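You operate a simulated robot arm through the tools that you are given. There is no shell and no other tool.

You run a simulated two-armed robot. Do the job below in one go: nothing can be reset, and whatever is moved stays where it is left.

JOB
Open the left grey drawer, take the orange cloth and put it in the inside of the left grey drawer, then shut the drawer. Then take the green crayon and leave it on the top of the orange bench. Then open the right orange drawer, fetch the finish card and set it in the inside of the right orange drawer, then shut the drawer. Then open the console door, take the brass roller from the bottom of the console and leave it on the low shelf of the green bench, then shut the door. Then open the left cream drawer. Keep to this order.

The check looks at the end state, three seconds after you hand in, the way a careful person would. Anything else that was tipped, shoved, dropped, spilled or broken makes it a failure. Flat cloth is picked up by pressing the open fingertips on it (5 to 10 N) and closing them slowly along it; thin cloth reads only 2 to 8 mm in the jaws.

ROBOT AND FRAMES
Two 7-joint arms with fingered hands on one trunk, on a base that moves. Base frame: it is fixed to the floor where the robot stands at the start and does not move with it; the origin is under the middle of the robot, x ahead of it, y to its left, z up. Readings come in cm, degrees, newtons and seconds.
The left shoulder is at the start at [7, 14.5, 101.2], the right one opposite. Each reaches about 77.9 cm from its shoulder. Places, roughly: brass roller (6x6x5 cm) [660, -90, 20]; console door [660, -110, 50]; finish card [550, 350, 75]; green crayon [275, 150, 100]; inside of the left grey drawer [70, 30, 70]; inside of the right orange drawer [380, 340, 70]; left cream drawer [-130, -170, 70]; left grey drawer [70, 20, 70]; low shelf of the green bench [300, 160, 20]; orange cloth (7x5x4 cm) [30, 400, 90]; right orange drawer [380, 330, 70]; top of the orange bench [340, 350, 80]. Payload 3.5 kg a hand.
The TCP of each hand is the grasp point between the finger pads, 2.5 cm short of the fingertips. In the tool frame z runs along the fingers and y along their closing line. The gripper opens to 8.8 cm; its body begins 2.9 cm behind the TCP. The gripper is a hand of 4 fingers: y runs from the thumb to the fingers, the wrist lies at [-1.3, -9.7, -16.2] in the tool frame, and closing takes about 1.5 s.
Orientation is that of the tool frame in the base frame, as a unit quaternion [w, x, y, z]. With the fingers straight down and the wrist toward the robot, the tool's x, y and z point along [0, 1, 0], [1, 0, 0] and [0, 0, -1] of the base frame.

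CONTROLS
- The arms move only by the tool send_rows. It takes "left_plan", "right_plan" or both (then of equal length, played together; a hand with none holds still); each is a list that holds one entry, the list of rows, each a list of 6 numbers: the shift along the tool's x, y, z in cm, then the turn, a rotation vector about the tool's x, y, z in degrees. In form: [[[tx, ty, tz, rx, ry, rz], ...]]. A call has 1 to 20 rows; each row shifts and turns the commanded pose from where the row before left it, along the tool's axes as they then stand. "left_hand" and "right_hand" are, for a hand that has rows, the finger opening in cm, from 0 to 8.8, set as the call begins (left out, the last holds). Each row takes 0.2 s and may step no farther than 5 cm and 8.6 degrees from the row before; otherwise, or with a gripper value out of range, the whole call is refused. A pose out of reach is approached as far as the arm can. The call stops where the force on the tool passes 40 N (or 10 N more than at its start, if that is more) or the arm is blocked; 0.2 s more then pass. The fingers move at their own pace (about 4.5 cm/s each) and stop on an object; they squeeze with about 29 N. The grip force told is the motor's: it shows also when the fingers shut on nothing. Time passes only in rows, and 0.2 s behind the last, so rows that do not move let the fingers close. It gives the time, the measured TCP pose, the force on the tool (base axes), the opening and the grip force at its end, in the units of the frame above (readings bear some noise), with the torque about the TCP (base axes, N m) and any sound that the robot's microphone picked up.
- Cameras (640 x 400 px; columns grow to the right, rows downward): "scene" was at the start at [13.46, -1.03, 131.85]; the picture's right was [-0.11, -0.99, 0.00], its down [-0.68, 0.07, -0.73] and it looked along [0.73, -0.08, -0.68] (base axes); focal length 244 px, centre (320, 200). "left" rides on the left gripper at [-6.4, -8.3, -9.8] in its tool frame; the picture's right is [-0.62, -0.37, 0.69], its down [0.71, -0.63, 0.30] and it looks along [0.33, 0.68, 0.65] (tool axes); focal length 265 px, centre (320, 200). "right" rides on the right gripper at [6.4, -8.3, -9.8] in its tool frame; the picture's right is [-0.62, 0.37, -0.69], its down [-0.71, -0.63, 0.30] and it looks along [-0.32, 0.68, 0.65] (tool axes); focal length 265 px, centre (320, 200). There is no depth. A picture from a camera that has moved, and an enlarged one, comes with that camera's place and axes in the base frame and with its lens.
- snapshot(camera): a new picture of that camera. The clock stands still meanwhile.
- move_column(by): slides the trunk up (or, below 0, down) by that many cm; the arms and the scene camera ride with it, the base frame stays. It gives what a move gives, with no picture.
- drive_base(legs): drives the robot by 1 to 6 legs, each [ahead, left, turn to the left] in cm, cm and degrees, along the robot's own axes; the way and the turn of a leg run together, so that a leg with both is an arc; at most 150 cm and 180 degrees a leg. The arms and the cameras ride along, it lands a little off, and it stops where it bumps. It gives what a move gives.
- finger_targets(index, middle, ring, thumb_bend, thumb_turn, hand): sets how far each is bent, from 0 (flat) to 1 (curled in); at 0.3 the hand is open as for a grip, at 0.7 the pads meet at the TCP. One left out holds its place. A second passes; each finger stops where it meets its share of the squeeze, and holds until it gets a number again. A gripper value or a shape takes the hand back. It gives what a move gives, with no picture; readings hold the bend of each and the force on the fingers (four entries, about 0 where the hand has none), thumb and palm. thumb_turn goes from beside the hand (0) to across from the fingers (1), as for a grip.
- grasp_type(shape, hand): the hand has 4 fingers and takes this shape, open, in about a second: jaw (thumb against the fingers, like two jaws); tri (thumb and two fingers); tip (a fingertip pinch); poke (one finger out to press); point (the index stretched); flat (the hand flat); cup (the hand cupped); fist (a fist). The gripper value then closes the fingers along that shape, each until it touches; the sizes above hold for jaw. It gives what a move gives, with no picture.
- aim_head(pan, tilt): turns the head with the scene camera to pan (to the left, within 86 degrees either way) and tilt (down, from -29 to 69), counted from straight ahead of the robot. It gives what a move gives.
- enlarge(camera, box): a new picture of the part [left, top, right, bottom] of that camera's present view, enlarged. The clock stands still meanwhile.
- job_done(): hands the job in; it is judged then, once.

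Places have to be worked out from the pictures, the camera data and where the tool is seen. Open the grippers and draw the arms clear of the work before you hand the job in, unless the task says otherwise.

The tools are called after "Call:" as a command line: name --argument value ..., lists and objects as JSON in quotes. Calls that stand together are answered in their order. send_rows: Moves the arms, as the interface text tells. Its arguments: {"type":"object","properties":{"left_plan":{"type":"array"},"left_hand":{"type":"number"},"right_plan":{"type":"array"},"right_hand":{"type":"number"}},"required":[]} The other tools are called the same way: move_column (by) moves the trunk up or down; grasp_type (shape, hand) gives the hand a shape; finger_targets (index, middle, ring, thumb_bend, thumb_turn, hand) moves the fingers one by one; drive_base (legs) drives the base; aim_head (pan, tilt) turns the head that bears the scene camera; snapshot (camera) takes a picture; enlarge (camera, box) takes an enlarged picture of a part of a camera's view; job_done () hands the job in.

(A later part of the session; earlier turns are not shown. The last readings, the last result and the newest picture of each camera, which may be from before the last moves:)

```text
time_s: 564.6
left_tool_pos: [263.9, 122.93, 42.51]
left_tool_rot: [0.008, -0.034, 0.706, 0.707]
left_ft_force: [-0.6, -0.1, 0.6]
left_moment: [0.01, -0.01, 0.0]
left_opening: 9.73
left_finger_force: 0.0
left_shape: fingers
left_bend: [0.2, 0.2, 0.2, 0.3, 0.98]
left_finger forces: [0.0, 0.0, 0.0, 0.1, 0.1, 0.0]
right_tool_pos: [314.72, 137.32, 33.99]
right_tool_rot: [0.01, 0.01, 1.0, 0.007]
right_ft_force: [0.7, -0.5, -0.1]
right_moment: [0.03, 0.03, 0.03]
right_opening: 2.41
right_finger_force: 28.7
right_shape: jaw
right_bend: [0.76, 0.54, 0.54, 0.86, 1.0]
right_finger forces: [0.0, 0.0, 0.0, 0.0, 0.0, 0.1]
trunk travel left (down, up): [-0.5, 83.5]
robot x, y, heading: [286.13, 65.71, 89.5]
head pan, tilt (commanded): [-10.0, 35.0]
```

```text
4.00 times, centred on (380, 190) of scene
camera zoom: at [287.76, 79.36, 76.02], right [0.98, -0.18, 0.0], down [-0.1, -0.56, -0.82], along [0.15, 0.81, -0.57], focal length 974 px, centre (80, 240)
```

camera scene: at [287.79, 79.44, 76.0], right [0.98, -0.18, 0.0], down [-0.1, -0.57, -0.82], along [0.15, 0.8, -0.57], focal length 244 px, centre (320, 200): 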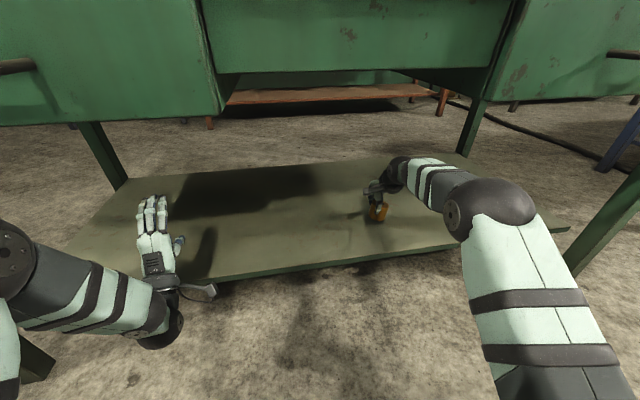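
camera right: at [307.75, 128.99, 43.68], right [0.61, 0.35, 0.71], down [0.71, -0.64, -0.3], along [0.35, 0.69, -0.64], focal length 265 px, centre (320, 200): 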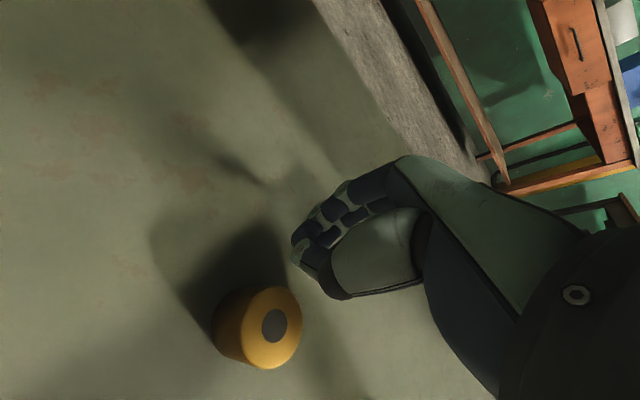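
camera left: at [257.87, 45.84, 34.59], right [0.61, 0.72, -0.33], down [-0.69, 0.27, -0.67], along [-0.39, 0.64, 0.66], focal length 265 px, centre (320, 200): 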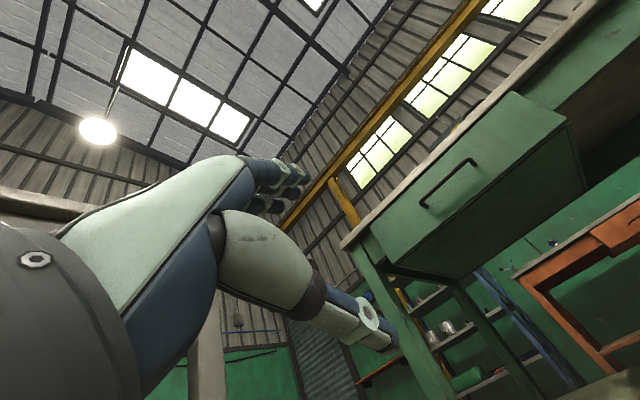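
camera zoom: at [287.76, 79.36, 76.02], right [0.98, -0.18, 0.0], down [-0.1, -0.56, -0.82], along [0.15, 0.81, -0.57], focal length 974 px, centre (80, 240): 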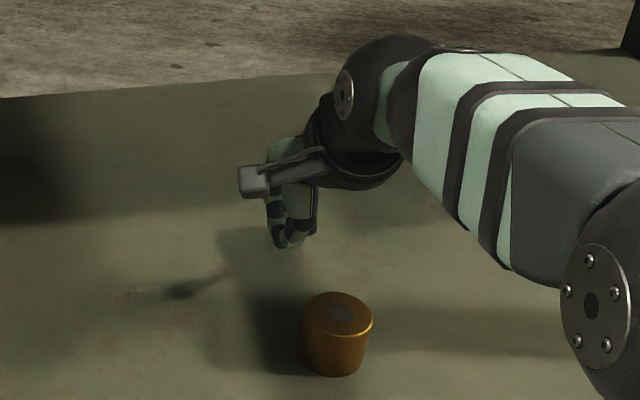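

The brass roller stands upright on the green bench's low shelf. I raise the hand a bit more, withdraw the arm, and back away.

Call:
send_rows --right_plan '[[[1.5, 0, -2, 0, 0, 0], [1.5, 0, -2, 0, 0, 0], [1, -4, 0, 0, 0, 0], [0, -4, 0, 0, 0, 0], [0, -4, 0, 0, 0, 0], [0, -4, 0, 0, 0, 0], [0, -4, 0, 0, 0, 0], [0, -4, 0, 0, 0, 0]]]'

Call:
drive_base --legs '[[-65, 0, 0.5]]'

Call:
snapshot --camera "scene"

```text
time_s: 566.4
left_tool_pos: [263.95, 122.87, 42.58]
left_tool_rot: [0.007, -0.033, 0.706, 0.707]
left_ft_force: [-0.7, -0.1, -0.2]
left_moment: [-0.01, 0.01, -0.04]
left_opening: 9.74
left_finger_force: 0.0
left_shape: fingers
left_bend: [0.2, 0.2, 0.2, 0.3, 0.98]
left_finger forces: [0.0, 0.0, 0.0, 0.1, 0.1, 0.1]
right_tool_pos: [310.0, 113.18, 37.67]
right_tool_rot: [0.009, 0.011, 1.0, 0.007]
right_ft_force: [0.5, 0.2, -0.7]
right_moment: [-0.01, 0.01, 0.07]
right_opening: 2.44
right_finger_force: 28.7
right_shape: jaw
right_bend: [0.76, 0.55, 0.54, 0.86, 1.0]
right_finger forces: [0.0, 0.0, 0.1, 0.1, 0.0, 0.0]
trunk travel left (down, up): [-0.5, 83.5]
robot x, y, heading: [285.91, 65.7, 89.6]
head pan, tilt (commanded): [-10.0, 35.0]
```

```text
time_s: 570.0
left_tool_pos: [263.14, 58.18, 42.57]
left_tool_rot: [0.007, -0.034, 0.706, 0.707]
left_ft_force: [0.2, -0.8, -0.7]
left_moment: [0.0, 0.02, -0.01]
left_opening: 9.74
left_finger_force: 0.0
left_shape: fingers
left_bend: [0.2, 0.2, 0.2, 0.3, 0.98]
left_finger forces: [0.0, 0.0, 0.1, 0.1, 0.1, 0.0]
right_tool_pos: [309.44, 48.85, 37.68]
right_tool_rot: [0.009, 0.008, 1.0, 0.008]
right_ft_force: [0.2, 0.5, 0.1]
right_moment: [0.01, -0.03, -0.02]
right_opening: 2.43
right_finger_force: 29.5
right_shape: jaw
right_bend: [0.76, 0.55, 0.54, 0.86, 1.0]
right_finger forces: [0.0, 0.1, 0.0, 0.1, 0.0, 0.0]
trunk travel left (down, up): [-0.5, 83.5]
robot x, y, heading: [285.8, 1.37, 89.9]
head pan, tilt (commanded): [-10.0, 35.0]
```

```text
taken
camera scene: at [287.34, 14.76, 76.02], right [0.98, -0.18, 0.0], down [-0.1, -0.56, -0.82], along [0.14, 0.81, -0.57], focal length 244 px, centre (320, 200)
```

scene: 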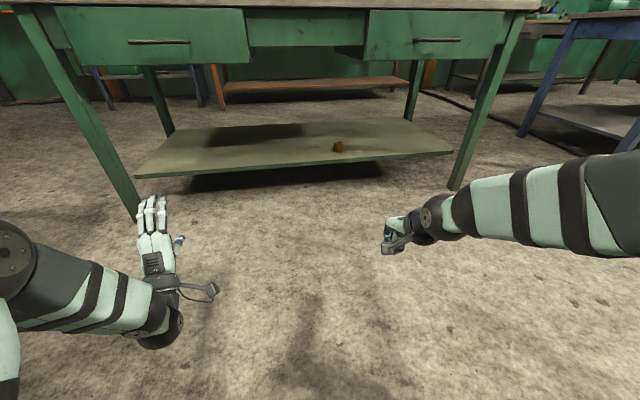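

The roller stays put on the shelf. Now I return to the console to shut its door: raise the trunk for travel and go back along the same aisle and lane.

Call:
move_column --by 40

Call:
move_column --by 30

Call:
drive_base --legs '[[0, -150, 0], [0, -81, 0]]'

Call:
aim_head --pan 0 --tilt 40

Call:
snapshot --camera "scene"

```text
time_s: 573.8
left_tool_pos: [263.13, 58.26, 82.57]
left_tool_rot: [0.006, -0.034, 0.706, 0.707]
left_ft_force: [-0.1, -0.8, 0.1]
left_moment: [0.01, -0.02, -0.02]
left_opening: 9.73
left_finger_force: 0.0
left_shape: fingers
left_bend: [0.2, 0.2, 0.2, 0.3, 0.98]
left_finger forces: [0.0, 0.0, 0.0, 0.0, 0.1, 0.0]
right_tool_pos: [309.3, 48.86, 77.74]
right_tool_rot: [0.01, 0.009, 1.0, 0.008]
right_ft_force: [0.1, -0.4, 0.9]
right_moment: [0.04, 0.01, 0.0]
right_opening: 2.42
right_finger_force: 28.5
right_shape: jaw
right_bend: [0.76, 0.55, 0.54, 0.86, 1.0]
right_finger forces: [0.0, 0.0, 0.0, 0.1, 0.0, 0.0]
trunk travel left (down, up): [-40.5, 43.5]
robot x, y, heading: [286.15, 0.8, 90.0]
head pan, tilt (commanded): [-10.0, 35.0]
```

```text
time_s: 576.8
left_tool_pos: [263.13, 58.17, 112.59]
left_tool_rot: [0.006, -0.035, 0.706, 0.707]
left_ft_force: [-0.1, -0.3, -0.9]
left_moment: [0.02, 0.0, -0.04]
left_opening: 9.72
left_finger_force: 0.0
left_shape: fingers
left_bend: [0.2, 0.2, 0.2, 0.3, 0.98]
left_finger forces: [0.1, 0.1, 0.0, 0.1, 0.0, 0.0]
right_tool_pos: [309.26, 48.8, 107.66]
right_tool_rot: [0.01, 0.009, 1.0, 0.008]
right_ft_force: [0.6, 0.6, 0.3]
right_moment: [-0.01, -0.02, 0.02]
right_opening: 2.44
right_finger_force: 28.7
right_shape: jaw
right_bend: [0.76, 0.55, 0.54, 0.86, 1.0]
right_finger forces: [0.0, 0.1, 0.0, 0.1, 0.0, 0.0]
trunk travel left (down, up): [-70.5, 13.5]
robot x, y, heading: [285.5, 1.07, 90.1]
head pan, tilt (commanded): [-10.0, 35.0]
```

```text
time_s: 588.2
left_tool_pos: [493.48, 60.89, 112.66]
left_tool_rot: [-0.001, -0.041, 0.706, 0.707]
left_ft_force: [-0.3, 0.8, -0.5]
left_moment: [-0.04, -0.02, -0.01]
left_opening: 9.73
left_finger_force: 0.1
left_shape: fingers
left_bend: [0.2, 0.2, 0.2, 0.3, 0.98]
left_finger forces: [0.0, 0.0, 0.0, 0.1, 0.0, 0.1]
right_tool_pos: [539.67, 52.47, 107.7]
right_tool_rot: [0.01, -0.002, 1.0, 0.008]
right_ft_force: [0.7, -0.2, -0.2]
right_moment: [0.0, -0.01, -0.01]
right_opening: 2.41
right_finger_force: 28.8
right_shape: jaw
right_bend: [0.76, 0.55, 0.54, 0.86, 1.0]
right_finger forces: [0.0, 0.0, 0.0, 0.1, 0.0, 0.0]
trunk travel left (down, up): [-70.5, 13.5]
robot x, y, heading: [516.96, 4.46, 91.1]
head pan, tilt (commanded): [-10.0, 35.0]
```

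```text
time_s: 588.9
left_tool_pos: [493.49, 60.87, 112.61]
left_tool_rot: [-0.003, -0.042, 0.706, 0.707]
left_ft_force: [0.4, 0.2, 0.2]
left_moment: [0.0, 0.02, 0.01]
left_opening: 9.74
left_finger_force: 0.1
left_shape: fingers
left_bend: [0.2, 0.2, 0.2, 0.3, 0.98]
left_finger forces: [0.0, 0.0, 0.0, 0.0, 0.0, 0.0]
right_tool_pos: [539.74, 52.49, 107.64]
right_tool_rot: [0.01, -0.002, 1.0, 0.007]
right_ft_force: [0.6, 0.3, -0.4]
right_moment: [0.0, 0.02, 0.02]
right_opening: 2.4
right_finger_force: 29.1
right_shape: jaw
right_bend: [0.76, 0.55, 0.54, 0.86, 1.0]
right_finger forces: [0.0, 0.0, 0.0, 0.0, 0.1, 0.1]
trunk travel left (down, up): [-70.5, 13.5]
robot x, y, heading: [516.73, 4.63, 91.1]
head pan, tilt (commanded): [0.0, 40.0]
```

```text
taken
camera scene: at [516.92, 17.76, 145.27], right [1.0, 0.02, 0.0], down [0.01, -0.64, -0.77], along [-0.01, 0.77, -0.64], focal length 244 px, centre (320, 200)
```

scene: 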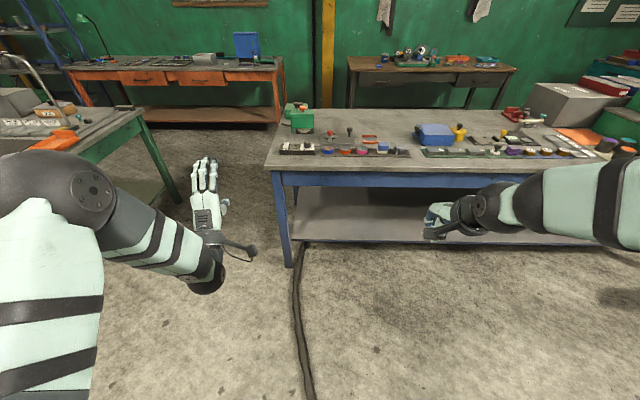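

I back down the lane (x≈517) and around the stool to the console front.

Call:
drive_base --legs '[[-69, 0, 0], [-63, -20, 0], [-38, -48, 0], [-6, -24, 0]]'

Call:
aim_head --pan -30 --tilt 40

Call:
snapshot --camera "scene"

```text
time_s: 600.5
left_tool_pos: [588.75, -114.19, 112.6]
left_tool_rot: [-0.008, -0.049, 0.705, 0.707]
left_ft_force: [0.5, 0.1, -0.6]
left_moment: [0.0, 0.05, 0.01]
left_opening: 9.74
left_finger_force: 0.2
left_shape: fingers
left_bend: [0.2, 0.2, 0.2, 0.3, 0.98]
left_finger forces: [0.0, 0.0, 0.1, 0.1, 0.1, 0.1]
right_tool_pos: [635.13, -121.81, 107.74]
right_tool_rot: [0.011, -0.012, 1.0, 0.007]
right_ft_force: [0.2, -0.3, -0.2]
right_moment: [0.0, 0.01, -0.01]
right_opening: 2.43
right_finger_force: 29.2
right_shape: jaw
right_bend: [0.76, 0.55, 0.54, 0.86, 1.0]
right_finger forces: [0.1, 0.1, 0.1, 0.0, 0.1, 0.1]
trunk travel left (down, up): [-70.5, 13.5]
robot x, y, heading: [613.37, -170.01, 92.1]
head pan, tilt (commanded): [0.0, 40.0]
```

```text
time_s: 601.5
left_tool_pos: [588.77, -114.15, 112.54]
left_tool_rot: [-0.008, -0.049, 0.705, 0.707]
left_ft_force: [-0.4, 0.1, -0.1]
left_moment: [-0.02, -0.02, -0.01]
left_opening: 9.72
left_finger_force: 0.1
left_shape: fingers
left_bend: [0.2, 0.2, 0.2, 0.3, 0.98]
left_finger forces: [0.0, 0.1, 0.1, 0.0, 0.0, 0.0]
right_tool_pos: [635.23, -121.88, 107.6]
right_tool_rot: [0.01, -0.011, 1.0, 0.008]
right_ft_force: [-0.5, 0.2, 0.0]
right_moment: [0.01, 0.04, 0.01]
right_opening: 2.42
right_finger_force: 29.0
right_shape: jaw
right_bend: [0.76, 0.55, 0.54, 0.86, 1.0]
right_finger forces: [0.0, 0.0, 0.0, 0.0, 0.1, 0.1]
trunk travel left (down, up): [-70.5, 13.5]
robot x, y, heading: [613.18, -170.46, 92.3]
head pan, tilt (commanded): [-30.0, 40.0]
```

```text
taken
camera scene: at [617.34, -157.9, 145.27], right [0.88, -0.47, 0.0], down [-0.3, -0.57, -0.77], along [0.36, 0.68, -0.64], focal length 244 px, centre (320, 200)
```

scene: 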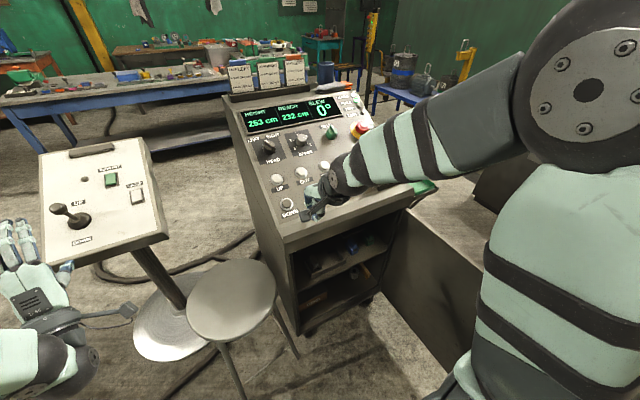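

Standing before the open door again. I raise the left hand well above the door's top, then turn right to bring the right hand round to the door's outer side.

Call:
send_rows --left_plan '[[[0, 3, 0, 0, 0, 0], [0, 3, 0, 0, 0, 0], [0, 3, 0, 0, 0, 0], [0, 3, 0, 0, 0, 0], [0, 3, 0, 0, 0, 0], [0, 3, 0, 0, 0, 0], [0, 3, 0, 0, 0, 0], [0, 3, 0, 0, 0, 0], [0, 3, 0, 0, 0, 0], [0, 3, 0, 0, 0, 0], [0, 3, 0, 0, 0, 0], [0, 3, 0, 0, 0, 0]]]'

Call:
drive_base --legs '[[0, 0, -92]]'

Call:
aim_head --pan -10 --tilt 40

Call:
snapshot --camera "scene"

```text
time_s: 604.0
left_tool_pos: [586.24, -114.73, 148.9]
left_tool_rot: [-0.003, -0.053, 0.704, 0.709]
left_ft_force: [-0.1, 0.5, -0.4]
left_moment: [0.02, -0.01, 0.0]
left_opening: 9.75
left_finger_force: 0.1
left_shape: fingers
left_bend: [0.2, 0.2, 0.2, 0.3, 0.98]
left_finger forces: [0.0, 0.0, 0.1, 0.0, 0.0, 0.1]
right_tool_pos: [635.37, -122.04, 107.77]
right_tool_rot: [0.009, -0.012, 1.0, 0.008]
right_ft_force: [0.5, -0.1, -1.2]
right_moment: [-0.01, -0.02, -0.01]
right_opening: 2.42
right_finger_force: 28.7
right_shape: jaw
right_bend: [0.76, 0.55, 0.54, 0.86, 1.0]
right_finger forces: [0.1, 0.0, 0.0, 0.1, 0.0, 0.0]
trunk travel left (down, up): [-70.5, 13.5]
robot x, y, heading: [613.44, -170.41, 92.0]
head pan, tilt (commanded): [-30.0, 40.0]
```

```text
time_s: 608.4
left_tool_pos: [670.57, -146.38, 148.43]
left_tool_rot: [0.511, 0.475, 0.523, 0.489]
left_ft_force: [-0.2, 0.5, 1.2]
left_moment: [-0.01, -0.01, 0.01]
left_opening: 9.71
left_finger_force: 0.1
left_shape: fingers
left_bend: [0.2, 0.2, 0.2, 0.3, 0.98]
left_finger forces: [0.0, 0.0, 0.0, 0.0, 0.0, 0.0]
right_tool_pos: [660.52, -194.98, 107.69]
right_tool_rot: [0.012, 0.719, 0.695, -0.002]
right_ft_force: [-0.8, 0.0, 0.7]
right_moment: [-0.01, 0.01, 0.01]
right_opening: 2.44
right_finger_force: 28.8
right_shape: jaw
right_bend: [0.76, 0.55, 0.54, 0.86, 1.0]
right_finger forces: [0.1, 0.1, 0.0, 0.0, 0.0, 0.1]
trunk travel left (down, up): [-70.5, 13.5]
robot x, y, heading: [613.19, -170.25, -1.2]
head pan, tilt (commanded): [-30.0, 40.0]
```

```text
time_s: 609.2
left_tool_pos: [670.64, -146.2, 148.39]
left_tool_rot: [0.512, 0.475, 0.523, 0.487]
left_ft_force: [0.3, -0.2, 1.0]
left_moment: [0.01, -0.01, 0.01]
left_opening: 9.73
left_finger_force: 0.1
left_shape: fingers
left_bend: [0.2, 0.2, 0.2, 0.3, 0.98]
left_finger forces: [0.1, 0.0, 0.0, 0.0, 0.1, 0.0]
right_tool_pos: [660.5, -194.98, 107.62]
right_tool_rot: [0.012, 0.72, 0.694, -0.001]
right_ft_force: [0.3, 0.1, -0.1]
right_moment: [-0.01, -0.02, 0.01]
right_opening: 2.43
right_finger_force: 29.7
right_shape: jaw
right_bend: [0.76, 0.55, 0.54, 0.86, 1.0]
right_finger forces: [0.0, 0.0, 0.1, 0.1, 0.0, 0.0]
trunk travel left (down, up): [-70.5, 13.5]
robot x, y, heading: [613.28, -170.67, -1.3]
head pan, tilt (commanded): [-10.0, 40.0]
```

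```text
taken
camera scene: at [626.96, -172.22, 145.27], right [-0.2, -0.98, 0.0], down [-0.63, 0.13, -0.77], along [0.75, -0.15, -0.64], focal length 244 px, centre (320, 200)
```

scene: 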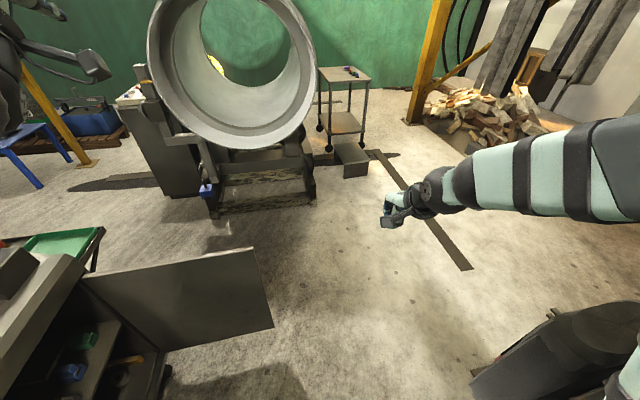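

The floor right of the door is free. I drive to (658, −184) with hands high, then lower the trunk so the right fist is at door height outside the door.

Call:
drive_base --legs '[[45, -13, 0]]'

Call:
move_column --by -40

Call:
move_column --by -8

Call:
snapshot --camera "scene"

```text
time_s: 612.0
left_tool_pos: [715.22, -159.51, 148.52]
left_tool_rot: [0.511, 0.473, 0.525, 0.489]
left_ft_force: [-0.9, -0.2, 0.7]
left_moment: [-0.02, 0.0, -0.01]
left_opening: 9.72
left_finger_force: 0.1
left_shape: fingers
left_bend: [0.2, 0.2, 0.2, 0.3, 0.98]
left_finger forces: [0.0, 0.0, 0.0, 0.1, 0.0, 0.1]
right_tool_pos: [705.57, -208.32, 107.77]
right_tool_rot: [0.012, 0.718, 0.696, -0.001]
right_ft_force: [0.3, -0.1, -0.2]
right_moment: [0.01, 0.02, -0.02]
right_opening: 2.47
right_finger_force: 29.0
right_shape: jaw
right_bend: [0.76, 0.55, 0.54, 0.86, 1.0]
right_finger forces: [0.0, 0.0, 0.1, 0.0, 0.0, 0.0]
trunk travel left (down, up): [-70.5, 13.5]
robot x, y, heading: [658.35, -183.77, -0.8]
head pan, tilt (commanded): [-10.0, 40.0]
```

```text
time_s: 615.9
left_tool_pos: [715.44, -159.55, 108.44]
left_tool_rot: [0.511, 0.474, 0.525, 0.489]
left_ft_force: [0.0, -0.5, 1.2]
left_moment: [-0.02, 0.0, -0.01]
left_opening: 9.74
left_finger_force: 0.1
left_shape: fingers
left_bend: [0.2, 0.2, 0.2, 0.3, 0.98]
left_finger forces: [0.0, 0.1, 0.1, 0.0, 0.0, 0.1]
right_tool_pos: [705.56, -208.23, 67.71]
right_tool_rot: [0.013, 0.717, 0.697, -0.002]
right_ft_force: [-0.8, -0.1, -0.3]
right_moment: [0.0, 0.01, -0.03]
right_opening: 2.43
right_finger_force: 28.8
right_shape: jaw
right_bend: [0.76, 0.55, 0.54, 0.86, 1.0]
right_finger forces: [0.1, 0.1, 0.0, 0.0, 0.1, 0.0]
trunk travel left (down, up): [-30.5, 53.5]
robot x, y, heading: [658.21, -184.05, -1.1]
head pan, tilt (commanded): [-10.0, 40.0]
```

```text
time_s: 617.0
left_tool_pos: [715.38, -159.52, 100.38]
left_tool_rot: [0.51, 0.474, 0.525, 0.49]
left_ft_force: [0.5, 0.2, -0.1]
left_moment: [0.02, 0.02, 0.0]
left_opening: 9.74
left_finger_force: 0.2
left_shape: fingers
left_bend: [0.2, 0.2, 0.2, 0.3, 0.98]
left_finger forces: [0.0, 0.1, 0.0, 0.0, 0.0, 0.0]
right_tool_pos: [705.48, -208.29, 59.79]
right_tool_rot: [0.013, 0.717, 0.697, -0.002]
right_ft_force: [0.6, -0.3, -0.5]
right_moment: [0.03, 0.0, 0.02]
right_opening: 2.45
right_finger_force: 29.3
right_shape: jaw
right_bend: [0.76, 0.55, 0.54, 0.86, 1.0]
right_finger forces: [0.0, 0.0, 0.0, 0.0, 0.0, 0.0]
trunk travel left (down, up): [-22.5, 61.5]
robot x, y, heading: [658.42, -183.89, -0.9]
head pan, tilt (commanded): [-10.0, 40.0]
```

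```text
taken
camera scene: at [671.85, -185.7, 97.27], right [-0.19, -0.98, 0.0], down [-0.63, 0.12, -0.77], along [0.75, -0.15, -0.64], focal length 244 px, centre (320, 200)
```

scene: 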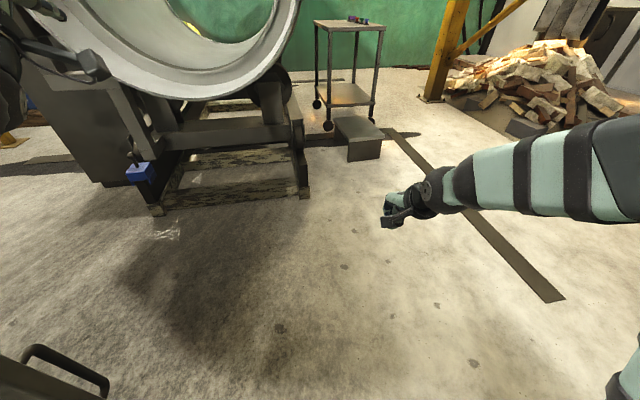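

I step 6 cm further from the door's swing, then rotate left so the right fist sweeps the door from its outer side toward closed.

Call:
drive_base --legs '[[0, -6, 0], [0, 0, 70]]'

Call:
aim_head --pan -15 --tilt 45

Call:
snapshot --camera "scene"

```text
time_s: 621.0
left_tool_pos: [656.33, -127.75, 100.44]
left_tool_rot: [0.145, 0.095, 0.701, 0.692]
left_ft_force: [-0.9, 0.3, 0.1]
left_moment: [-0.01, 0.0, 0.04]
left_opening: 9.74
left_finger_force: 0.1
left_shape: fingers
left_bend: [0.2, 0.2, 0.2, 0.3, 0.98]
left_finger forces: [0.0, 0.0, 0.0, 0.1, 0.0, 0.0]
right_tool_pos: [698.09, -154.68, 59.73]
right_tool_rot: [0.011, 0.198, 0.98, 0.006]
right_ft_force: [-0.2, 0.2, -0.2]
right_moment: [-0.01, 0.02, -0.01]
right_opening: 2.41
right_finger_force: 28.3
right_shape: jaw
right_bend: [0.76, 0.55, 0.54, 0.86, 1.0]
right_finger forces: [0.0, 0.0, 0.0, 0.0, 0.1, 0.0]
trunk travel left (down, up): [-22.5, 61.5]
robot x, y, heading: [658.17, -189.73, 67.8]
head pan, tilt (commanded): [-10.0, 40.0]
```

```text
time_s: 621.6
left_tool_pos: [656.23, -127.8, 100.54]
left_tool_rot: [0.146, 0.094, 0.701, 0.692]
left_ft_force: [0.3, 0.6, 0.4]
left_moment: [0.0, 0.04, -0.04]
left_opening: 9.73
left_finger_force: 0.1
left_shape: fingers
left_bend: [0.2, 0.2, 0.2, 0.3, 0.98]
left_finger forces: [0.0, 0.0, 0.0, 0.0, 0.1, 0.0]
right_tool_pos: [698.08, -154.58, 59.63]
right_tool_rot: [0.011, 0.199, 0.98, 0.005]
right_ft_force: [1.0, -0.6, 0.5]
right_moment: [-0.02, 0.03, -0.01]
right_opening: 2.43
right_finger_force: 29.2
right_shape: jaw
right_bend: [0.76, 0.55, 0.54, 0.86, 1.0]
right_finger forces: [0.0, 0.1, 0.1, 0.1, 0.0, 0.0]
trunk travel left (down, up): [-22.5, 61.5]
robot x, y, heading: [658.09, -189.67, 67.7]
head pan, tilt (commanded): [-15.0, 45.0]
```

```text
taken
camera scene: at [665.21, -178.85, 96.54], right [0.8, -0.6, 0.0], down [-0.43, -0.56, -0.71], along [0.43, 0.56, -0.71], focal length 244 px, centre (320, 200)
```

scene: 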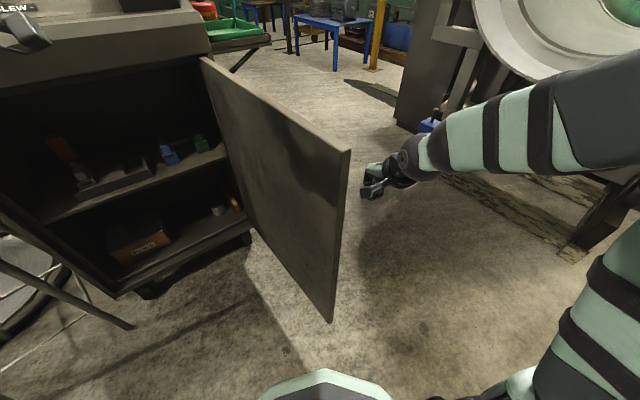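

The fist is now on the outer side next to the door's edge. I keep rotating left to sweep the door shut.

Call:
drive_base --legs '[[0, 0, 28]]'

Call:
snapshot --camera "scene"

```text
time_s: 623.5
left_tool_pos: [627.3, -135.96, 100.42]
left_tool_rot: [-0.026, -0.078, 0.703, 0.707]
left_ft_force: [-0.3, -0.7, 0.1]
left_moment: [0.01, 0.0, 0.0]
left_opening: 9.74
left_finger_force: 0.0
left_shape: fingers
left_bend: [0.2, 0.2, 0.2, 0.3, 0.98]
left_finger forces: [0.1, 0.0, 0.0, 0.0, 0.0, 0.0]
right_tool_pos: [676.87, -140.04, 59.76]
right_tool_rot: [0.009, -0.044, 0.999, 0.008]
right_ft_force: [-0.3, -0.2, -0.2]
right_moment: [0.0, 0.03, -0.01]
right_opening: 2.44
right_finger_force: 29.0
right_shape: jaw
right_bend: [0.76, 0.55, 0.54, 0.86, 1.0]
right_finger forces: [0.0, 0.0, 0.0, 0.0, 0.1, 0.1]
trunk travel left (down, up): [-22.5, 61.5]
robot x, y, heading: [658.55, -190.16, 95.7]
head pan, tilt (commanded): [-15.0, 45.0]
```

```text
taken
camera scene: at [659.18, -176.96, 96.54], right [0.99, -0.16, 0.0], down [-0.11, -0.7, -0.71], along [0.11, 0.7, -0.71], focal length 244 px, centre (320, 200)
```

scene: 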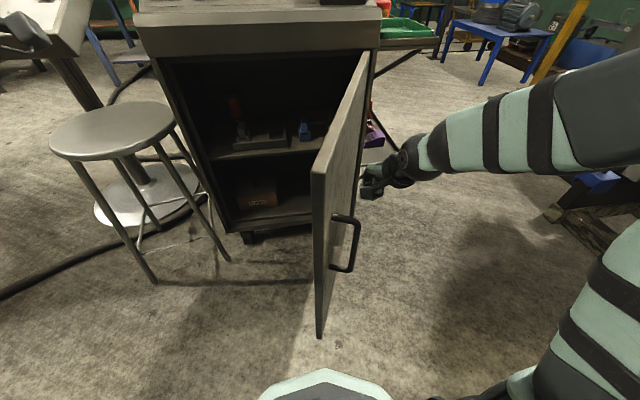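

The door follows (≈65°). I continue rotating in steps.

Call:
drive_base --legs '[[0, 0, 20]]'

Call:
aim_head --pan -35 --tilt 45

Call:
snapshot --camera "scene"

```text
time_s: 624.9
left_tool_pos: [610.63, -149.8, 100.48]
left_tool_rot: [-0.149, -0.199, 0.678, 0.691]
left_ft_force: [0.0, -0.5, -0.3]
left_moment: [0.0, 0.0, 0.01]
left_opening: 9.69
left_finger_force: 0.0
left_shape: fingers
left_bend: [0.2, 0.2, 0.2, 0.3, 0.98]
left_finger forces: [0.1, 0.0, 0.0, 0.0, 0.1, 0.1]
right_tool_pos: [658.68, -136.63, 59.61]
right_tool_rot: [0.008, -0.217, 0.976, 0.01]
right_ft_force: [0.9, -0.6, -0.2]
right_moment: [0.0, 0.01, -0.01]
right_opening: 2.44
right_finger_force: 28.9
right_shape: jaw
right_bend: [0.76, 0.55, 0.54, 0.86, 1.0]
right_finger forces: [0.1, 0.0, 0.0, 0.0, 0.1, 0.1]
trunk travel left (down, up): [-22.5, 61.5]
robot x, y, heading: [658.17, -189.93, 115.9]
head pan, tilt (commanded): [-15.0, 45.0]
```

```text
time_s: 625.8
left_tool_pos: [610.67, -149.76, 100.41]
left_tool_rot: [-0.149, -0.201, 0.678, 0.691]
left_ft_force: [0.1, -0.5, 0.7]
left_moment: [-0.02, 0.05, -0.02]
left_opening: 9.75
left_finger_force: 0.0
left_shape: fingers
left_bend: [0.2, 0.2, 0.2, 0.3, 0.98]
left_finger forces: [0.0, 0.1, 0.1, 0.0, 0.0, 0.0]
right_tool_pos: [658.71, -136.57, 59.61]
right_tool_rot: [0.007, -0.217, 0.976, 0.01]
right_ft_force: [-0.2, -0.7, -0.4]
right_moment: [-0.02, 0.0, 0.01]
right_opening: 2.45
right_finger_force: 28.9
right_shape: jaw
right_bend: [0.76, 0.55, 0.54, 0.86, 1.0]
right_finger forces: [0.0, 0.0, 0.0, 0.0, 0.0, 0.1]
trunk travel left (down, up): [-22.5, 61.5]
robot x, y, heading: [658.17, -189.86, 115.9]
head pan, tilt (commanded): [-35.0, 45.0]
```

```text
taken
camera scene: at [657.51, -177.43, 96.54], right [0.99, -0.16, 0.0], down [-0.11, -0.7, -0.71], along [0.11, 0.7, -0.71], focal length 244 px, centre (320, 200)
```

scene: 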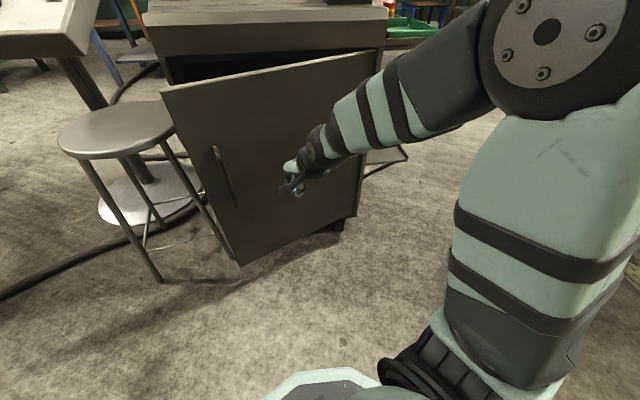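

The door is nearly shut (~15°). I drive straight toward it 17 cm and finish with a force-limited arm push.

Call:
drive_base --legs '[[15.5, -7.4, 0]]'

Call:
snapshot --camera "scene"

```text
time_s: 627.2
left_tool_pos: [610.57, -132.67, 100.45]
left_tool_rot: [-0.149, -0.199, 0.679, 0.691]
left_ft_force: [0.7, -0.1, 0.7]
left_moment: [0.03, -0.02, -0.02]
left_opening: 9.71
left_finger_force: 0.1
left_shape: fingers
left_bend: [0.2, 0.2, 0.2, 0.3, 0.98]
left_finger forces: [0.1, 0.0, 0.1, 0.1, 0.0, 0.0]
right_tool_pos: [658.67, -119.53, 59.62]
right_tool_rot: [0.008, -0.217, 0.976, 0.009]
right_ft_force: [0.6, -0.1, -0.5]
right_moment: [0.02, 0.0, 0.01]
right_opening: 2.44
right_finger_force: 29.0
right_shape: jaw
right_bend: [0.76, 0.55, 0.54, 0.86, 1.0]
right_finger forces: [0.0, 0.1, 0.0, 0.1, 0.0, 0.0]
trunk travel left (down, up): [-22.5, 61.5]
robot x, y, heading: [657.96, -172.65, 116.2]
head pan, tilt (commanded): [-35.0, 45.0]
```

```text
taken
camera scene: at [657.47, -160.23, 96.53], right [0.99, -0.16, 0.0], down [-0.11, -0.7, -0.71], along [0.11, 0.7, -0.71], focal length 244 px, centre (320, 200)
```

scene: 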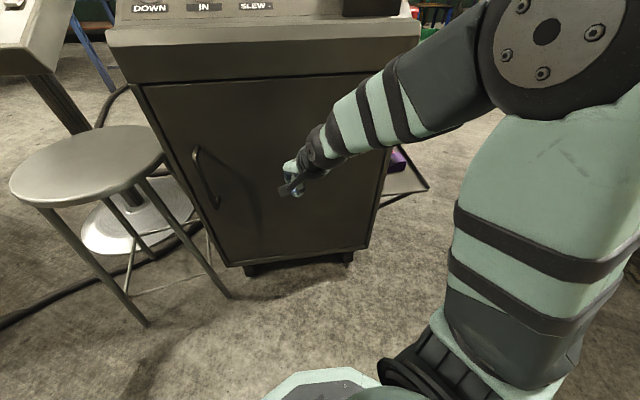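

The door looks flush; I press with the arm until it resists, to be sure it's seated.

Call:
send_rows --right_plan '[[[-0.5, 1, 0, 0, 0, 0], [-0.5, 1, 0, 0, 0, 0], [-0.5, 1, 0, 0, 0, 0], [-0.4, 0.8, 0, 0, 0, 0], [-0.4, 0.8, 0, 0, 0, 0], [-0.3, 0.6, 0, 0, 0, 0], [-0.3, 0.6, 0, 0, 0, 0], [-0.3, 0.6, 0, 0, 0, 0], [-0.3, 0.6, 0, 0, 0, 0]]]'

Call:
enlarge --camera "scene" --box '[110, 60, 430, 260]'

```text
time_s: 629.1
left_tool_pos: [610.62, -133.21, 100.61]
left_tool_rot: [-0.147, -0.2, 0.677, 0.693]
left_ft_force: [-0.6, -0.9, 0.1]
left_moment: [0.01, 0.0, 0.02]
left_opening: 9.74
left_finger_force: 0.0
left_shape: fingers
left_bend: [0.2, 0.2, 0.2, 0.3, 0.98]
left_finger forces: [0.1, 0.1, 0.0, 0.0, 0.1, 0.0]
right_tool_pos: [658.51, -113.36, 59.69]
right_tool_rot: [0.006, -0.223, 0.975, 0.001]
right_ft_force: [2.0, -26.9, 6.0]
right_moment: [0.66, 0.01, -0.17]
right_opening: 2.34
right_finger_force: 28.8
right_shape: jaw
right_bend: [0.76, 0.75, 0.72, 0.86, 1.0]
right_finger forces: [0.0, 7.3, 20.3, 0.0, 0.0, 0.0]
trunk travel left (down, up): [-22.5, 61.5]
robot x, y, heading: [658.35, -173.07, 115.9]
head pan, tilt (commanded): [-35.0, 45.0]
stopped in row 9 (right hand): the force on the tool passed its limit at 43 N (the readings are from after the stop); the commanded pose is now the measured one
```

```text
2.00 times, centred on (270, 160) of scene
camera zoom: at [657.51, -160.75, 96.6], right [0.99, -0.16, 0.0], down [-0.11, -0.7, -0.71], along [0.11, 0.7, -0.7], focal length 487 px, centre (420, 280)
```

zoom: 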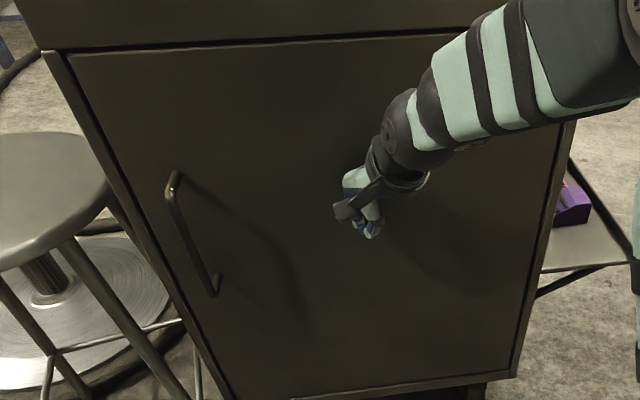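

The door is shut (43 N). I withdraw the hand and confirm.

Call:
send_rows --right_plan '[[[0.5, -1.2, 0, 0, 0, 0], [1, -2.5, 0, 0, 0, 0], [1.5, -3.5, 0, 0, 0, 0], [1.5, -3.5, 0, 0, 0, 0]]]'

Call:
drive_base --legs '[[-10, 12, -20]]'

Call:
aim_head --pan -20 --tilt 45

Call:
snapshot --camera "scene"

```text
time_s: 630.1
left_tool_pos: [610.64, -132.77, 100.43]
left_tool_rot: [-0.15, -0.199, 0.678, 0.691]
left_ft_force: [0.9, 0.9, 0.9]
left_moment: [0.01, 0.0, 0.02]
left_opening: 9.72
left_finger_force: 0.0
left_shape: fingers
left_bend: [0.2, 0.2, 0.2, 0.3, 0.98]
left_finger forces: [0.0, 0.1, 0.1, 0.0, 0.0, 0.0]
right_tool_pos: [659.56, -124.07, 59.63]
right_tool_rot: [-0.002, -0.221, 0.975, 0.004]
right_ft_force: [-0.2, -0.5, 1.0]
right_moment: [0.0, 0.03, 0.0]
right_opening: 2.43
right_finger_force: 29.2
right_shape: jaw
right_bend: [0.76, 0.55, 0.54, 0.86, 1.0]
right_finger forces: [0.0, 0.0, 0.1, 0.0, 0.0, 0.1]
right hand out of reach, approached as far as the arm can: row 4
trunk travel left (down, up): [-22.5, 61.5]
robot x, y, heading: [658.28, -172.54, 116.0]
head pan, tilt (commanded): [-35.0, 45.0]
```

```text
time_s: 631.6
left_tool_pos: [619.19, -131.53, 100.51]
left_tool_rot: [-0.023, -0.077, 0.703, 0.707]
left_ft_force: [-0.5, -0.4, 0.1]
left_moment: [-0.03, -0.01, 0.01]
left_opening: 9.71
left_finger_force: 0.1
left_shape: fingers
left_bend: [0.2, 0.2, 0.2, 0.3, 0.98]
left_finger forces: [0.0, 0.0, 0.0, 0.1, 0.1, 0.0]
right_tool_pos: [667.88, -140.45, 59.45]
right_tool_rot: [0.001, -0.042, 0.999, 0.002]
right_ft_force: [0.4, 0.4, 0.8]
right_moment: [0.03, 0.02, 0.0]
right_opening: 2.39
right_finger_force: 28.5
right_shape: jaw
right_bend: [0.76, 0.55, 0.54, 0.86, 1.0]
right_finger forces: [0.1, 0.0, 0.0, 0.0, 0.0, 0.1]
trunk travel left (down, up): [-22.5, 61.5]
robot x, y, heading: [649.75, -185.61, 95.2]
head pan, tilt (commanded): [-35.0, 45.0]
```

```text
time_s: 632.3
left_tool_pos: [618.94, -131.48, 100.38]
left_tool_rot: [-0.022, -0.076, 0.703, 0.707]
left_ft_force: [-0.9, 0.9, -0.8]
left_moment: [0.0, 0.02, -0.01]
left_opening: 9.74
left_finger_force: 0.0
left_shape: fingers
left_bend: [0.2, 0.2, 0.2, 0.3, 0.98]
left_finger forces: [0.0, 0.1, 0.0, 0.0, 0.0, 0.1]
right_tool_pos: [667.95, -140.4, 59.39]
right_tool_rot: [-0.001, -0.041, 0.999, 0.001]
right_ft_force: [-1.2, 0.7, 0.4]
right_moment: [0.01, -0.02, 0.0]
right_opening: 2.42
right_finger_force: 29.0
right_shape: jaw
right_bend: [0.76, 0.55, 0.54, 0.86, 1.0]
right_finger forces: [0.0, 0.1, 0.1, 0.1, 0.0, 0.1]
trunk travel left (down, up): [-22.5, 61.5]
robot x, y, heading: [649.93, -185.59, 95.2]
head pan, tilt (commanded): [-20.0, 45.0]
```

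```text
taken
camera scene: at [651.39, -172.84, 96.54], right [0.97, -0.25, 0.0], down [-0.18, -0.68, -0.71], along [0.18, 0.68, -0.71], focal length 244 px, centre (320, 200)
```

scene: 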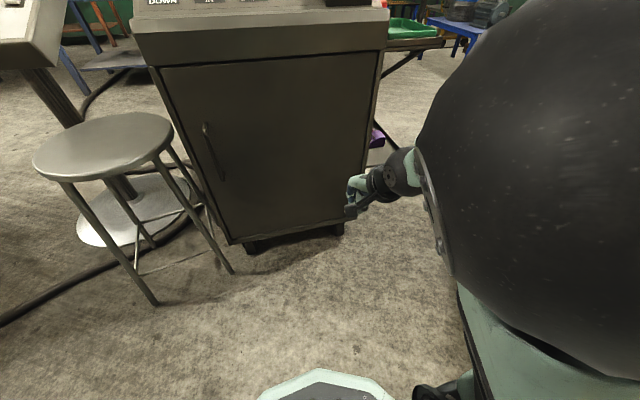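

The console door is shut. Next is the left cream drawer, across the room behind my start. I raise the trunk, bring the left arm down to a travelling pose, and go back through the lane.

Call:
move_column --by 40

Call:
move_column --by 15

Call:
drive_base --legs '[[18, 35, 0], [8, 25, 0], [41, 45, -5]]'

Call:
aim_head --pan 0 --tilt 40

Call:
snapshot --camera "scene"

```text
time_s: 636.2
left_tool_pos: [618.96, -131.48, 140.43]
left_tool_rot: [-0.023, -0.076, 0.703, 0.707]
left_ft_force: [1.3, -1.0, -0.2]
left_moment: [0.01, -0.05, -0.01]
left_opening: 9.73
left_finger_force: 0.0
left_shape: fingers
left_bend: [0.2, 0.2, 0.2, 0.3, 0.98]
left_finger forces: [0.1, 0.0, 0.0, 0.0, 0.0, 0.0]
right_tool_pos: [667.8, -140.35, 99.34]
right_tool_rot: [-0.001, -0.042, 0.999, 0.002]
right_ft_force: [-0.8, 0.2, 0.1]
right_moment: [0.02, 0.0, -0.02]
right_opening: 2.43
right_finger_force: 29.0
right_shape: jaw
right_bend: [0.76, 0.55, 0.54, 0.86, 1.0]
right_finger forces: [0.0, 0.1, 0.0, 0.0, 0.1, 0.0]
trunk travel left (down, up): [-62.5, 21.5]
robot x, y, heading: [649.82, -185.17, 95.4]
head pan, tilt (commanded): [-20.0, 45.0]
```

```text
time_s: 637.9
left_tool_pos: [619.15, -131.53, 155.41]
left_tool_rot: [-0.023, -0.075, 0.703, 0.707]
left_ft_force: [-0.2, 0.5, 1.4]
left_moment: [-0.02, -0.01, -0.02]
left_opening: 9.71
left_finger_force: 0.1
left_shape: fingers
left_bend: [0.2, 0.2, 0.2, 0.3, 0.98]
left_finger forces: [0.0, 0.0, 0.0, 0.0, 0.0, 0.0]
right_tool_pos: [667.98, -140.38, 114.4]
right_tool_rot: [0.0, -0.041, 0.999, 0.001]
right_ft_force: [0.1, 0.0, -0.1]
right_moment: [0.0, -0.01, -0.02]
right_opening: 2.43
right_finger_force: 28.9
right_shape: jaw
right_bend: [0.76, 0.55, 0.54, 0.86, 1.0]
right_finger forces: [0.0, 0.1, 0.0, 0.1, 0.1, 0.0]
trunk travel left (down, up): [-77.5, 6.5]
robot x, y, heading: [649.62, -185.41, 95.4]
head pan, tilt (commanded): [-20.0, 45.0]
```

```text
time_s: 644.9
left_tool_pos: [516.01, -69.83, 155.65]
left_tool_rot: [0.01, -0.042, 0.706, 0.707]
left_ft_force: [0.6, 0.1, -0.4]
left_moment: [-0.03, 0.03, -0.02]
left_opening: 9.74
left_finger_force: 0.0
left_shape: fingers
left_bend: [0.2, 0.2, 0.2, 0.3, 0.98]
left_finger forces: [0.0, 0.0, 0.0, 0.0, 0.0, 0.0]
right_tool_pos: [563.71, -83.41, 114.37]
right_tool_rot: [-0.002, 0.006, 1.0, 0.002]
right_ft_force: [-0.4, -1.2, -0.5]
right_moment: [0.02, 0.0, 0.05]
right_opening: 2.43
right_finger_force: 29.1
right_shape: jaw
right_bend: [0.76, 0.55, 0.54, 0.86, 1.0]
right_finger forces: [0.0, 0.1, 0.0, 0.1, 0.0, 0.0]
trunk travel left (down, up): [-77.5, 6.5]
robot x, y, heading: [541.0, -126.3, 90.0]
head pan, tilt (commanded): [-20.0, 45.0]
```

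```text
time_s: 645.7
left_tool_pos: [515.82, -69.74, 155.52]
left_tool_rot: [0.009, -0.043, 0.706, 0.707]
left_ft_force: [-0.5, 0.1, -0.3]
left_moment: [0.03, -0.04, -0.02]
left_opening: 9.75
left_finger_force: 0.0
left_shape: fingers
left_bend: [0.2, 0.2, 0.2, 0.3, 0.98]
left_finger forces: [0.0, 0.0, 0.1, 0.0, 0.0, 0.0]
right_tool_pos: [563.64, -83.26, 114.35]
right_tool_rot: [-0.001, 0.006, 1.0, 0.001]
right_ft_force: [-1.1, -0.8, 0.3]
right_moment: [0.0, -0.01, -0.01]
right_opening: 2.42
right_finger_force: 28.9
right_shape: jaw
right_bend: [0.76, 0.55, 0.54, 0.86, 1.0]
right_finger forces: [0.1, 0.0, 0.1, 0.0, 0.0, 0.1]
trunk travel left (down, up): [-77.5, 6.5]
robot x, y, heading: [540.79, -126.8, 90.1]
head pan, tilt (commanded): [0.0, 40.0]
```

```text
taken
camera scene: at [541.28, -113.08, 152.26], right [1.0, 0.0, 0.0], down [0.0, -0.64, -0.77], along [0.0, 0.77, -0.64], focal length 244 px, centre (320, 200)
```

scene: 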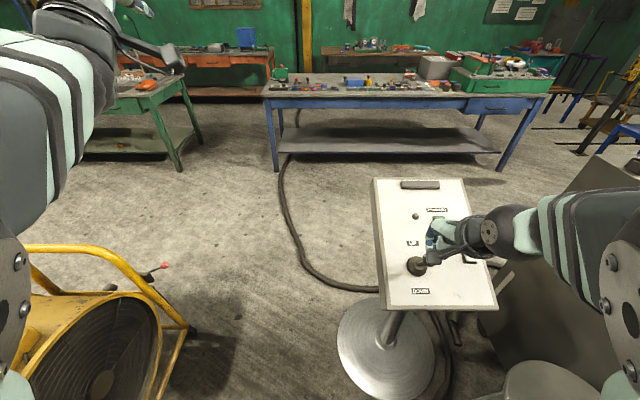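

The lane ahead is clear. I continue to (517, 0), lower the left hand to its usual height, and turn to face −x.

Call:
drive_base --legs '[[61, 24, 0], [66, 0, 0]]'

Call:
send_rows --left_plan '[[[0, -3, 0, 0, 0, 0], [0, -3, 0, 0, 0, 0], [0, -3, 0, 0, 0, 0], [0, -3, 0, 0, 0, 0], [0, -3, 0, 0, 0, 0], [0, -3, 0, 0, 0, 0], [0, -3, 0, 0, 0, 0], [0, -3, 0, 0, 0, 0], [0, -3, 0, 0, 0, 0], [0, -3, 0, 0, 0, 0], [0, -3, 0, 0, 0, 0]]]'

Call:
drive_base --legs '[[0, 0, 90]]'

Call:
aim_head --pan 0 --tilt 20

Call:
snapshot --camera "scene"

```text
time_s: 652.6
left_tool_pos: [492.84, 56.37, 155.68]
left_tool_rot: [0.012, -0.041, 0.705, 0.707]
left_ft_force: [0.4, -0.4, -0.1]
left_moment: [-0.01, 0.01, -0.01]
left_opening: 9.7
left_finger_force: 0.0
left_shape: fingers
left_bend: [0.2, 0.2, 0.2, 0.3, 0.98]
left_finger forces: [0.1, 0.0, 0.0, 0.1, 0.0, 0.0]
right_tool_pos: [540.6, 42.71, 114.41]
right_tool_rot: [-0.002, 0.008, 1.0, 0.001]
right_ft_force: [0.2, 0.5, 0.2]
right_moment: [0.02, 0.04, 0.03]
right_opening: 2.42
right_finger_force: 29.0
right_shape: jaw
right_bend: [0.76, 0.55, 0.54, 0.86, 1.0]
right_finger forces: [0.0, 0.0, 0.0, 0.0, 0.1, 0.0]
trunk travel left (down, up): [-77.5, 6.5]
robot x, y, heading: [517.52, -0.63, 89.8]
head pan, tilt (commanded): [0.0, 40.0]
```

```text
time_s: 655.0
left_tool_pos: [495.25, 56.76, 122.56]
left_tool_rot: [0.012, -0.04, 0.706, 0.707]
left_ft_force: [0.4, -0.3, -0.4]
left_moment: [0.03, -0.01, 0.01]
left_opening: 9.74
left_finger_force: 0.0
left_shape: fingers
left_bend: [0.2, 0.2, 0.2, 0.3, 0.98]
left_finger forces: [0.0, 0.0, 0.0, 0.0, 0.0, 0.0]
right_tool_pos: [540.61, 42.88, 114.18]
right_tool_rot: [-0.002, 0.008, 1.0, 0.0]
right_ft_force: [0.1, 1.1, -1.0]
right_moment: [-0.02, 0.02, -0.02]
right_opening: 2.44
right_finger_force: 29.5
right_shape: jaw
right_bend: [0.76, 0.55, 0.54, 0.86, 1.0]
right_finger forces: [0.1, 0.0, 0.1, 0.0, 0.0, 0.0]
trunk travel left (down, up): [-77.5, 6.5]
robot x, y, heading: [517.93, -0.24, 89.4]
head pan, tilt (commanded): [0.0, 40.0]
```

```text
time_s: 659.2
left_tool_pos: [460.9, -23.21, 122.59]
left_tool_rot: [0.492, 0.529, -0.469, -0.508]
left_ft_force: [-0.4, -0.8, -0.4]
left_moment: [-0.01, 0.02, 0.0]
left_opening: 9.71
left_finger_force: 0.0
left_shape: fingers
left_bend: [0.2, 0.2, 0.2, 0.3, 0.98]
left_finger forces: [0.0, 0.0, 0.0, 0.0, 0.0, 0.0]
right_tool_pos: [474.61, 22.13, 114.26]
right_tool_rot: [-0.003, -0.703, 0.711, 0.001]
right_ft_force: [0.2, 0.2, -0.2]
right_moment: [-0.01, 0.02, 0.0]
right_opening: 2.45
right_finger_force: 29.0
right_shape: jaw
right_bend: [0.76, 0.55, 0.54, 0.86, 1.0]
right_finger forces: [0.0, 0.1, 0.0, 0.1, 0.0, 0.1]
trunk travel left (down, up): [-77.5, 6.5]
robot x, y, heading: [517.62, -0.35, 179.9]
head pan, tilt (commanded): [0.0, 40.0]
```

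```text
time_s: 660.0
left_tool_pos: [460.89, -23.26, 122.41]
left_tool_rot: [0.493, 0.53, -0.468, -0.507]
left_ft_force: [-0.6, -0.1, -0.1]
left_moment: [0.0, 0.0, 0.01]
left_opening: 9.72
left_finger_force: 0.1
left_shape: fingers
left_bend: [0.2, 0.2, 0.2, 0.3, 0.98]
left_finger forces: [0.0, 0.0, 0.1, 0.0, 0.1, 0.0]
right_tool_pos: [474.53, 22.13, 114.3]
right_tool_rot: [-0.003, -0.703, 0.711, 0.0]
right_ft_force: [-1.2, 0.6, 0.4]
right_moment: [-0.01, 0.03, 0.02]
right_opening: 2.43
right_finger_force: 28.9
right_shape: jaw
right_bend: [0.76, 0.55, 0.54, 0.86, 1.0]
right_finger forces: [0.1, 0.0, 0.0, 0.1, 0.0, 0.0]
trunk travel left (down, up): [-77.5, 6.5]
robot x, y, heading: [517.63, -0.33, 179.9]
head pan, tilt (commanded): [0.0, 20.0]
```

```text
taken
camera scene: at [503.68, -0.48, 155.4], right [0.0, 1.0, 0.0], down [0.34, 0.0, -0.94], along [-0.94, 0.0, -0.34], focal length 244 px, centre (320, 200)
```

scene: 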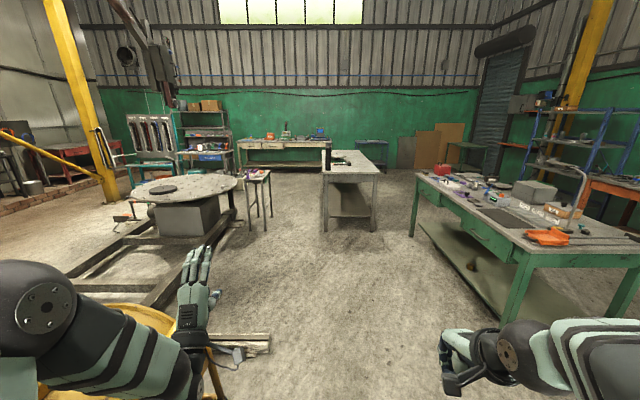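

I see the cream bench against the far wall, its drawers facing me. I drive down the aisle and through the corridor between the grey bench and small table.

Call:
drive_base --legs '[[150, 0, 0], [100, 0, 0], [0, 43, 0]]'

Call:
snapshot --camera "scene"

```text
time_s: 674.6
left_tool_pos: [208.62, -65.86, 122.48]
left_tool_rot: [0.493, 0.529, -0.469, -0.507]
left_ft_force: [0.8, 0.0, 0.9]
left_moment: [0.03, -0.03, -0.02]
left_opening: 9.73
left_finger_force: 0.2
left_shape: fingers
left_bend: [0.2, 0.2, 0.2, 0.3, 0.98]
left_finger forces: [0.0, 0.1, 0.0, 0.0, 0.0, 0.0]
right_tool_pos: [222.52, -20.68, 114.32]
right_tool_rot: [-0.003, -0.702, 0.712, 0.0]
right_ft_force: [0.2, -0.4, -0.1]
right_moment: [-0.01, 0.03, -0.03]
right_opening: 2.46
right_finger_force: 28.4
right_shape: jaw
right_bend: [0.76, 0.55, 0.54, 0.86, 1.0]
right_finger forces: [0.0, 0.0, 0.0, 0.1, 0.0, 0.0]
trunk travel left (down, up): [-77.5, 6.5]
robot x, y, heading: [265.79, -43.17, 179.6]
head pan, tilt (commanded): [0.0, 20.0]
```

```text
taken
camera scene: at [251.41, -43.3, 155.41], right [0.01, 1.0, 0.0], down [0.34, 0.0, -0.94], along [-0.94, 0.0, -0.34], focal length 244 px, centre (320, 200)
```

scene: 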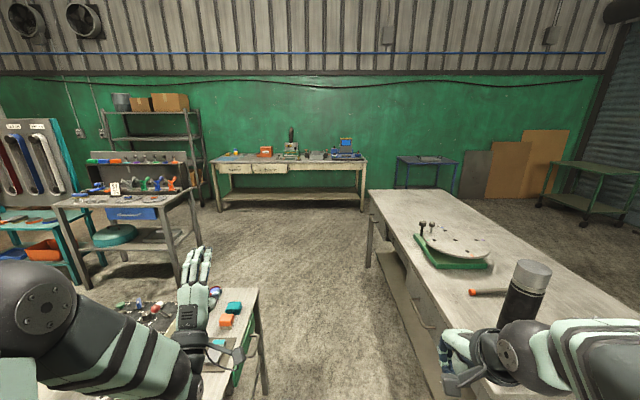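

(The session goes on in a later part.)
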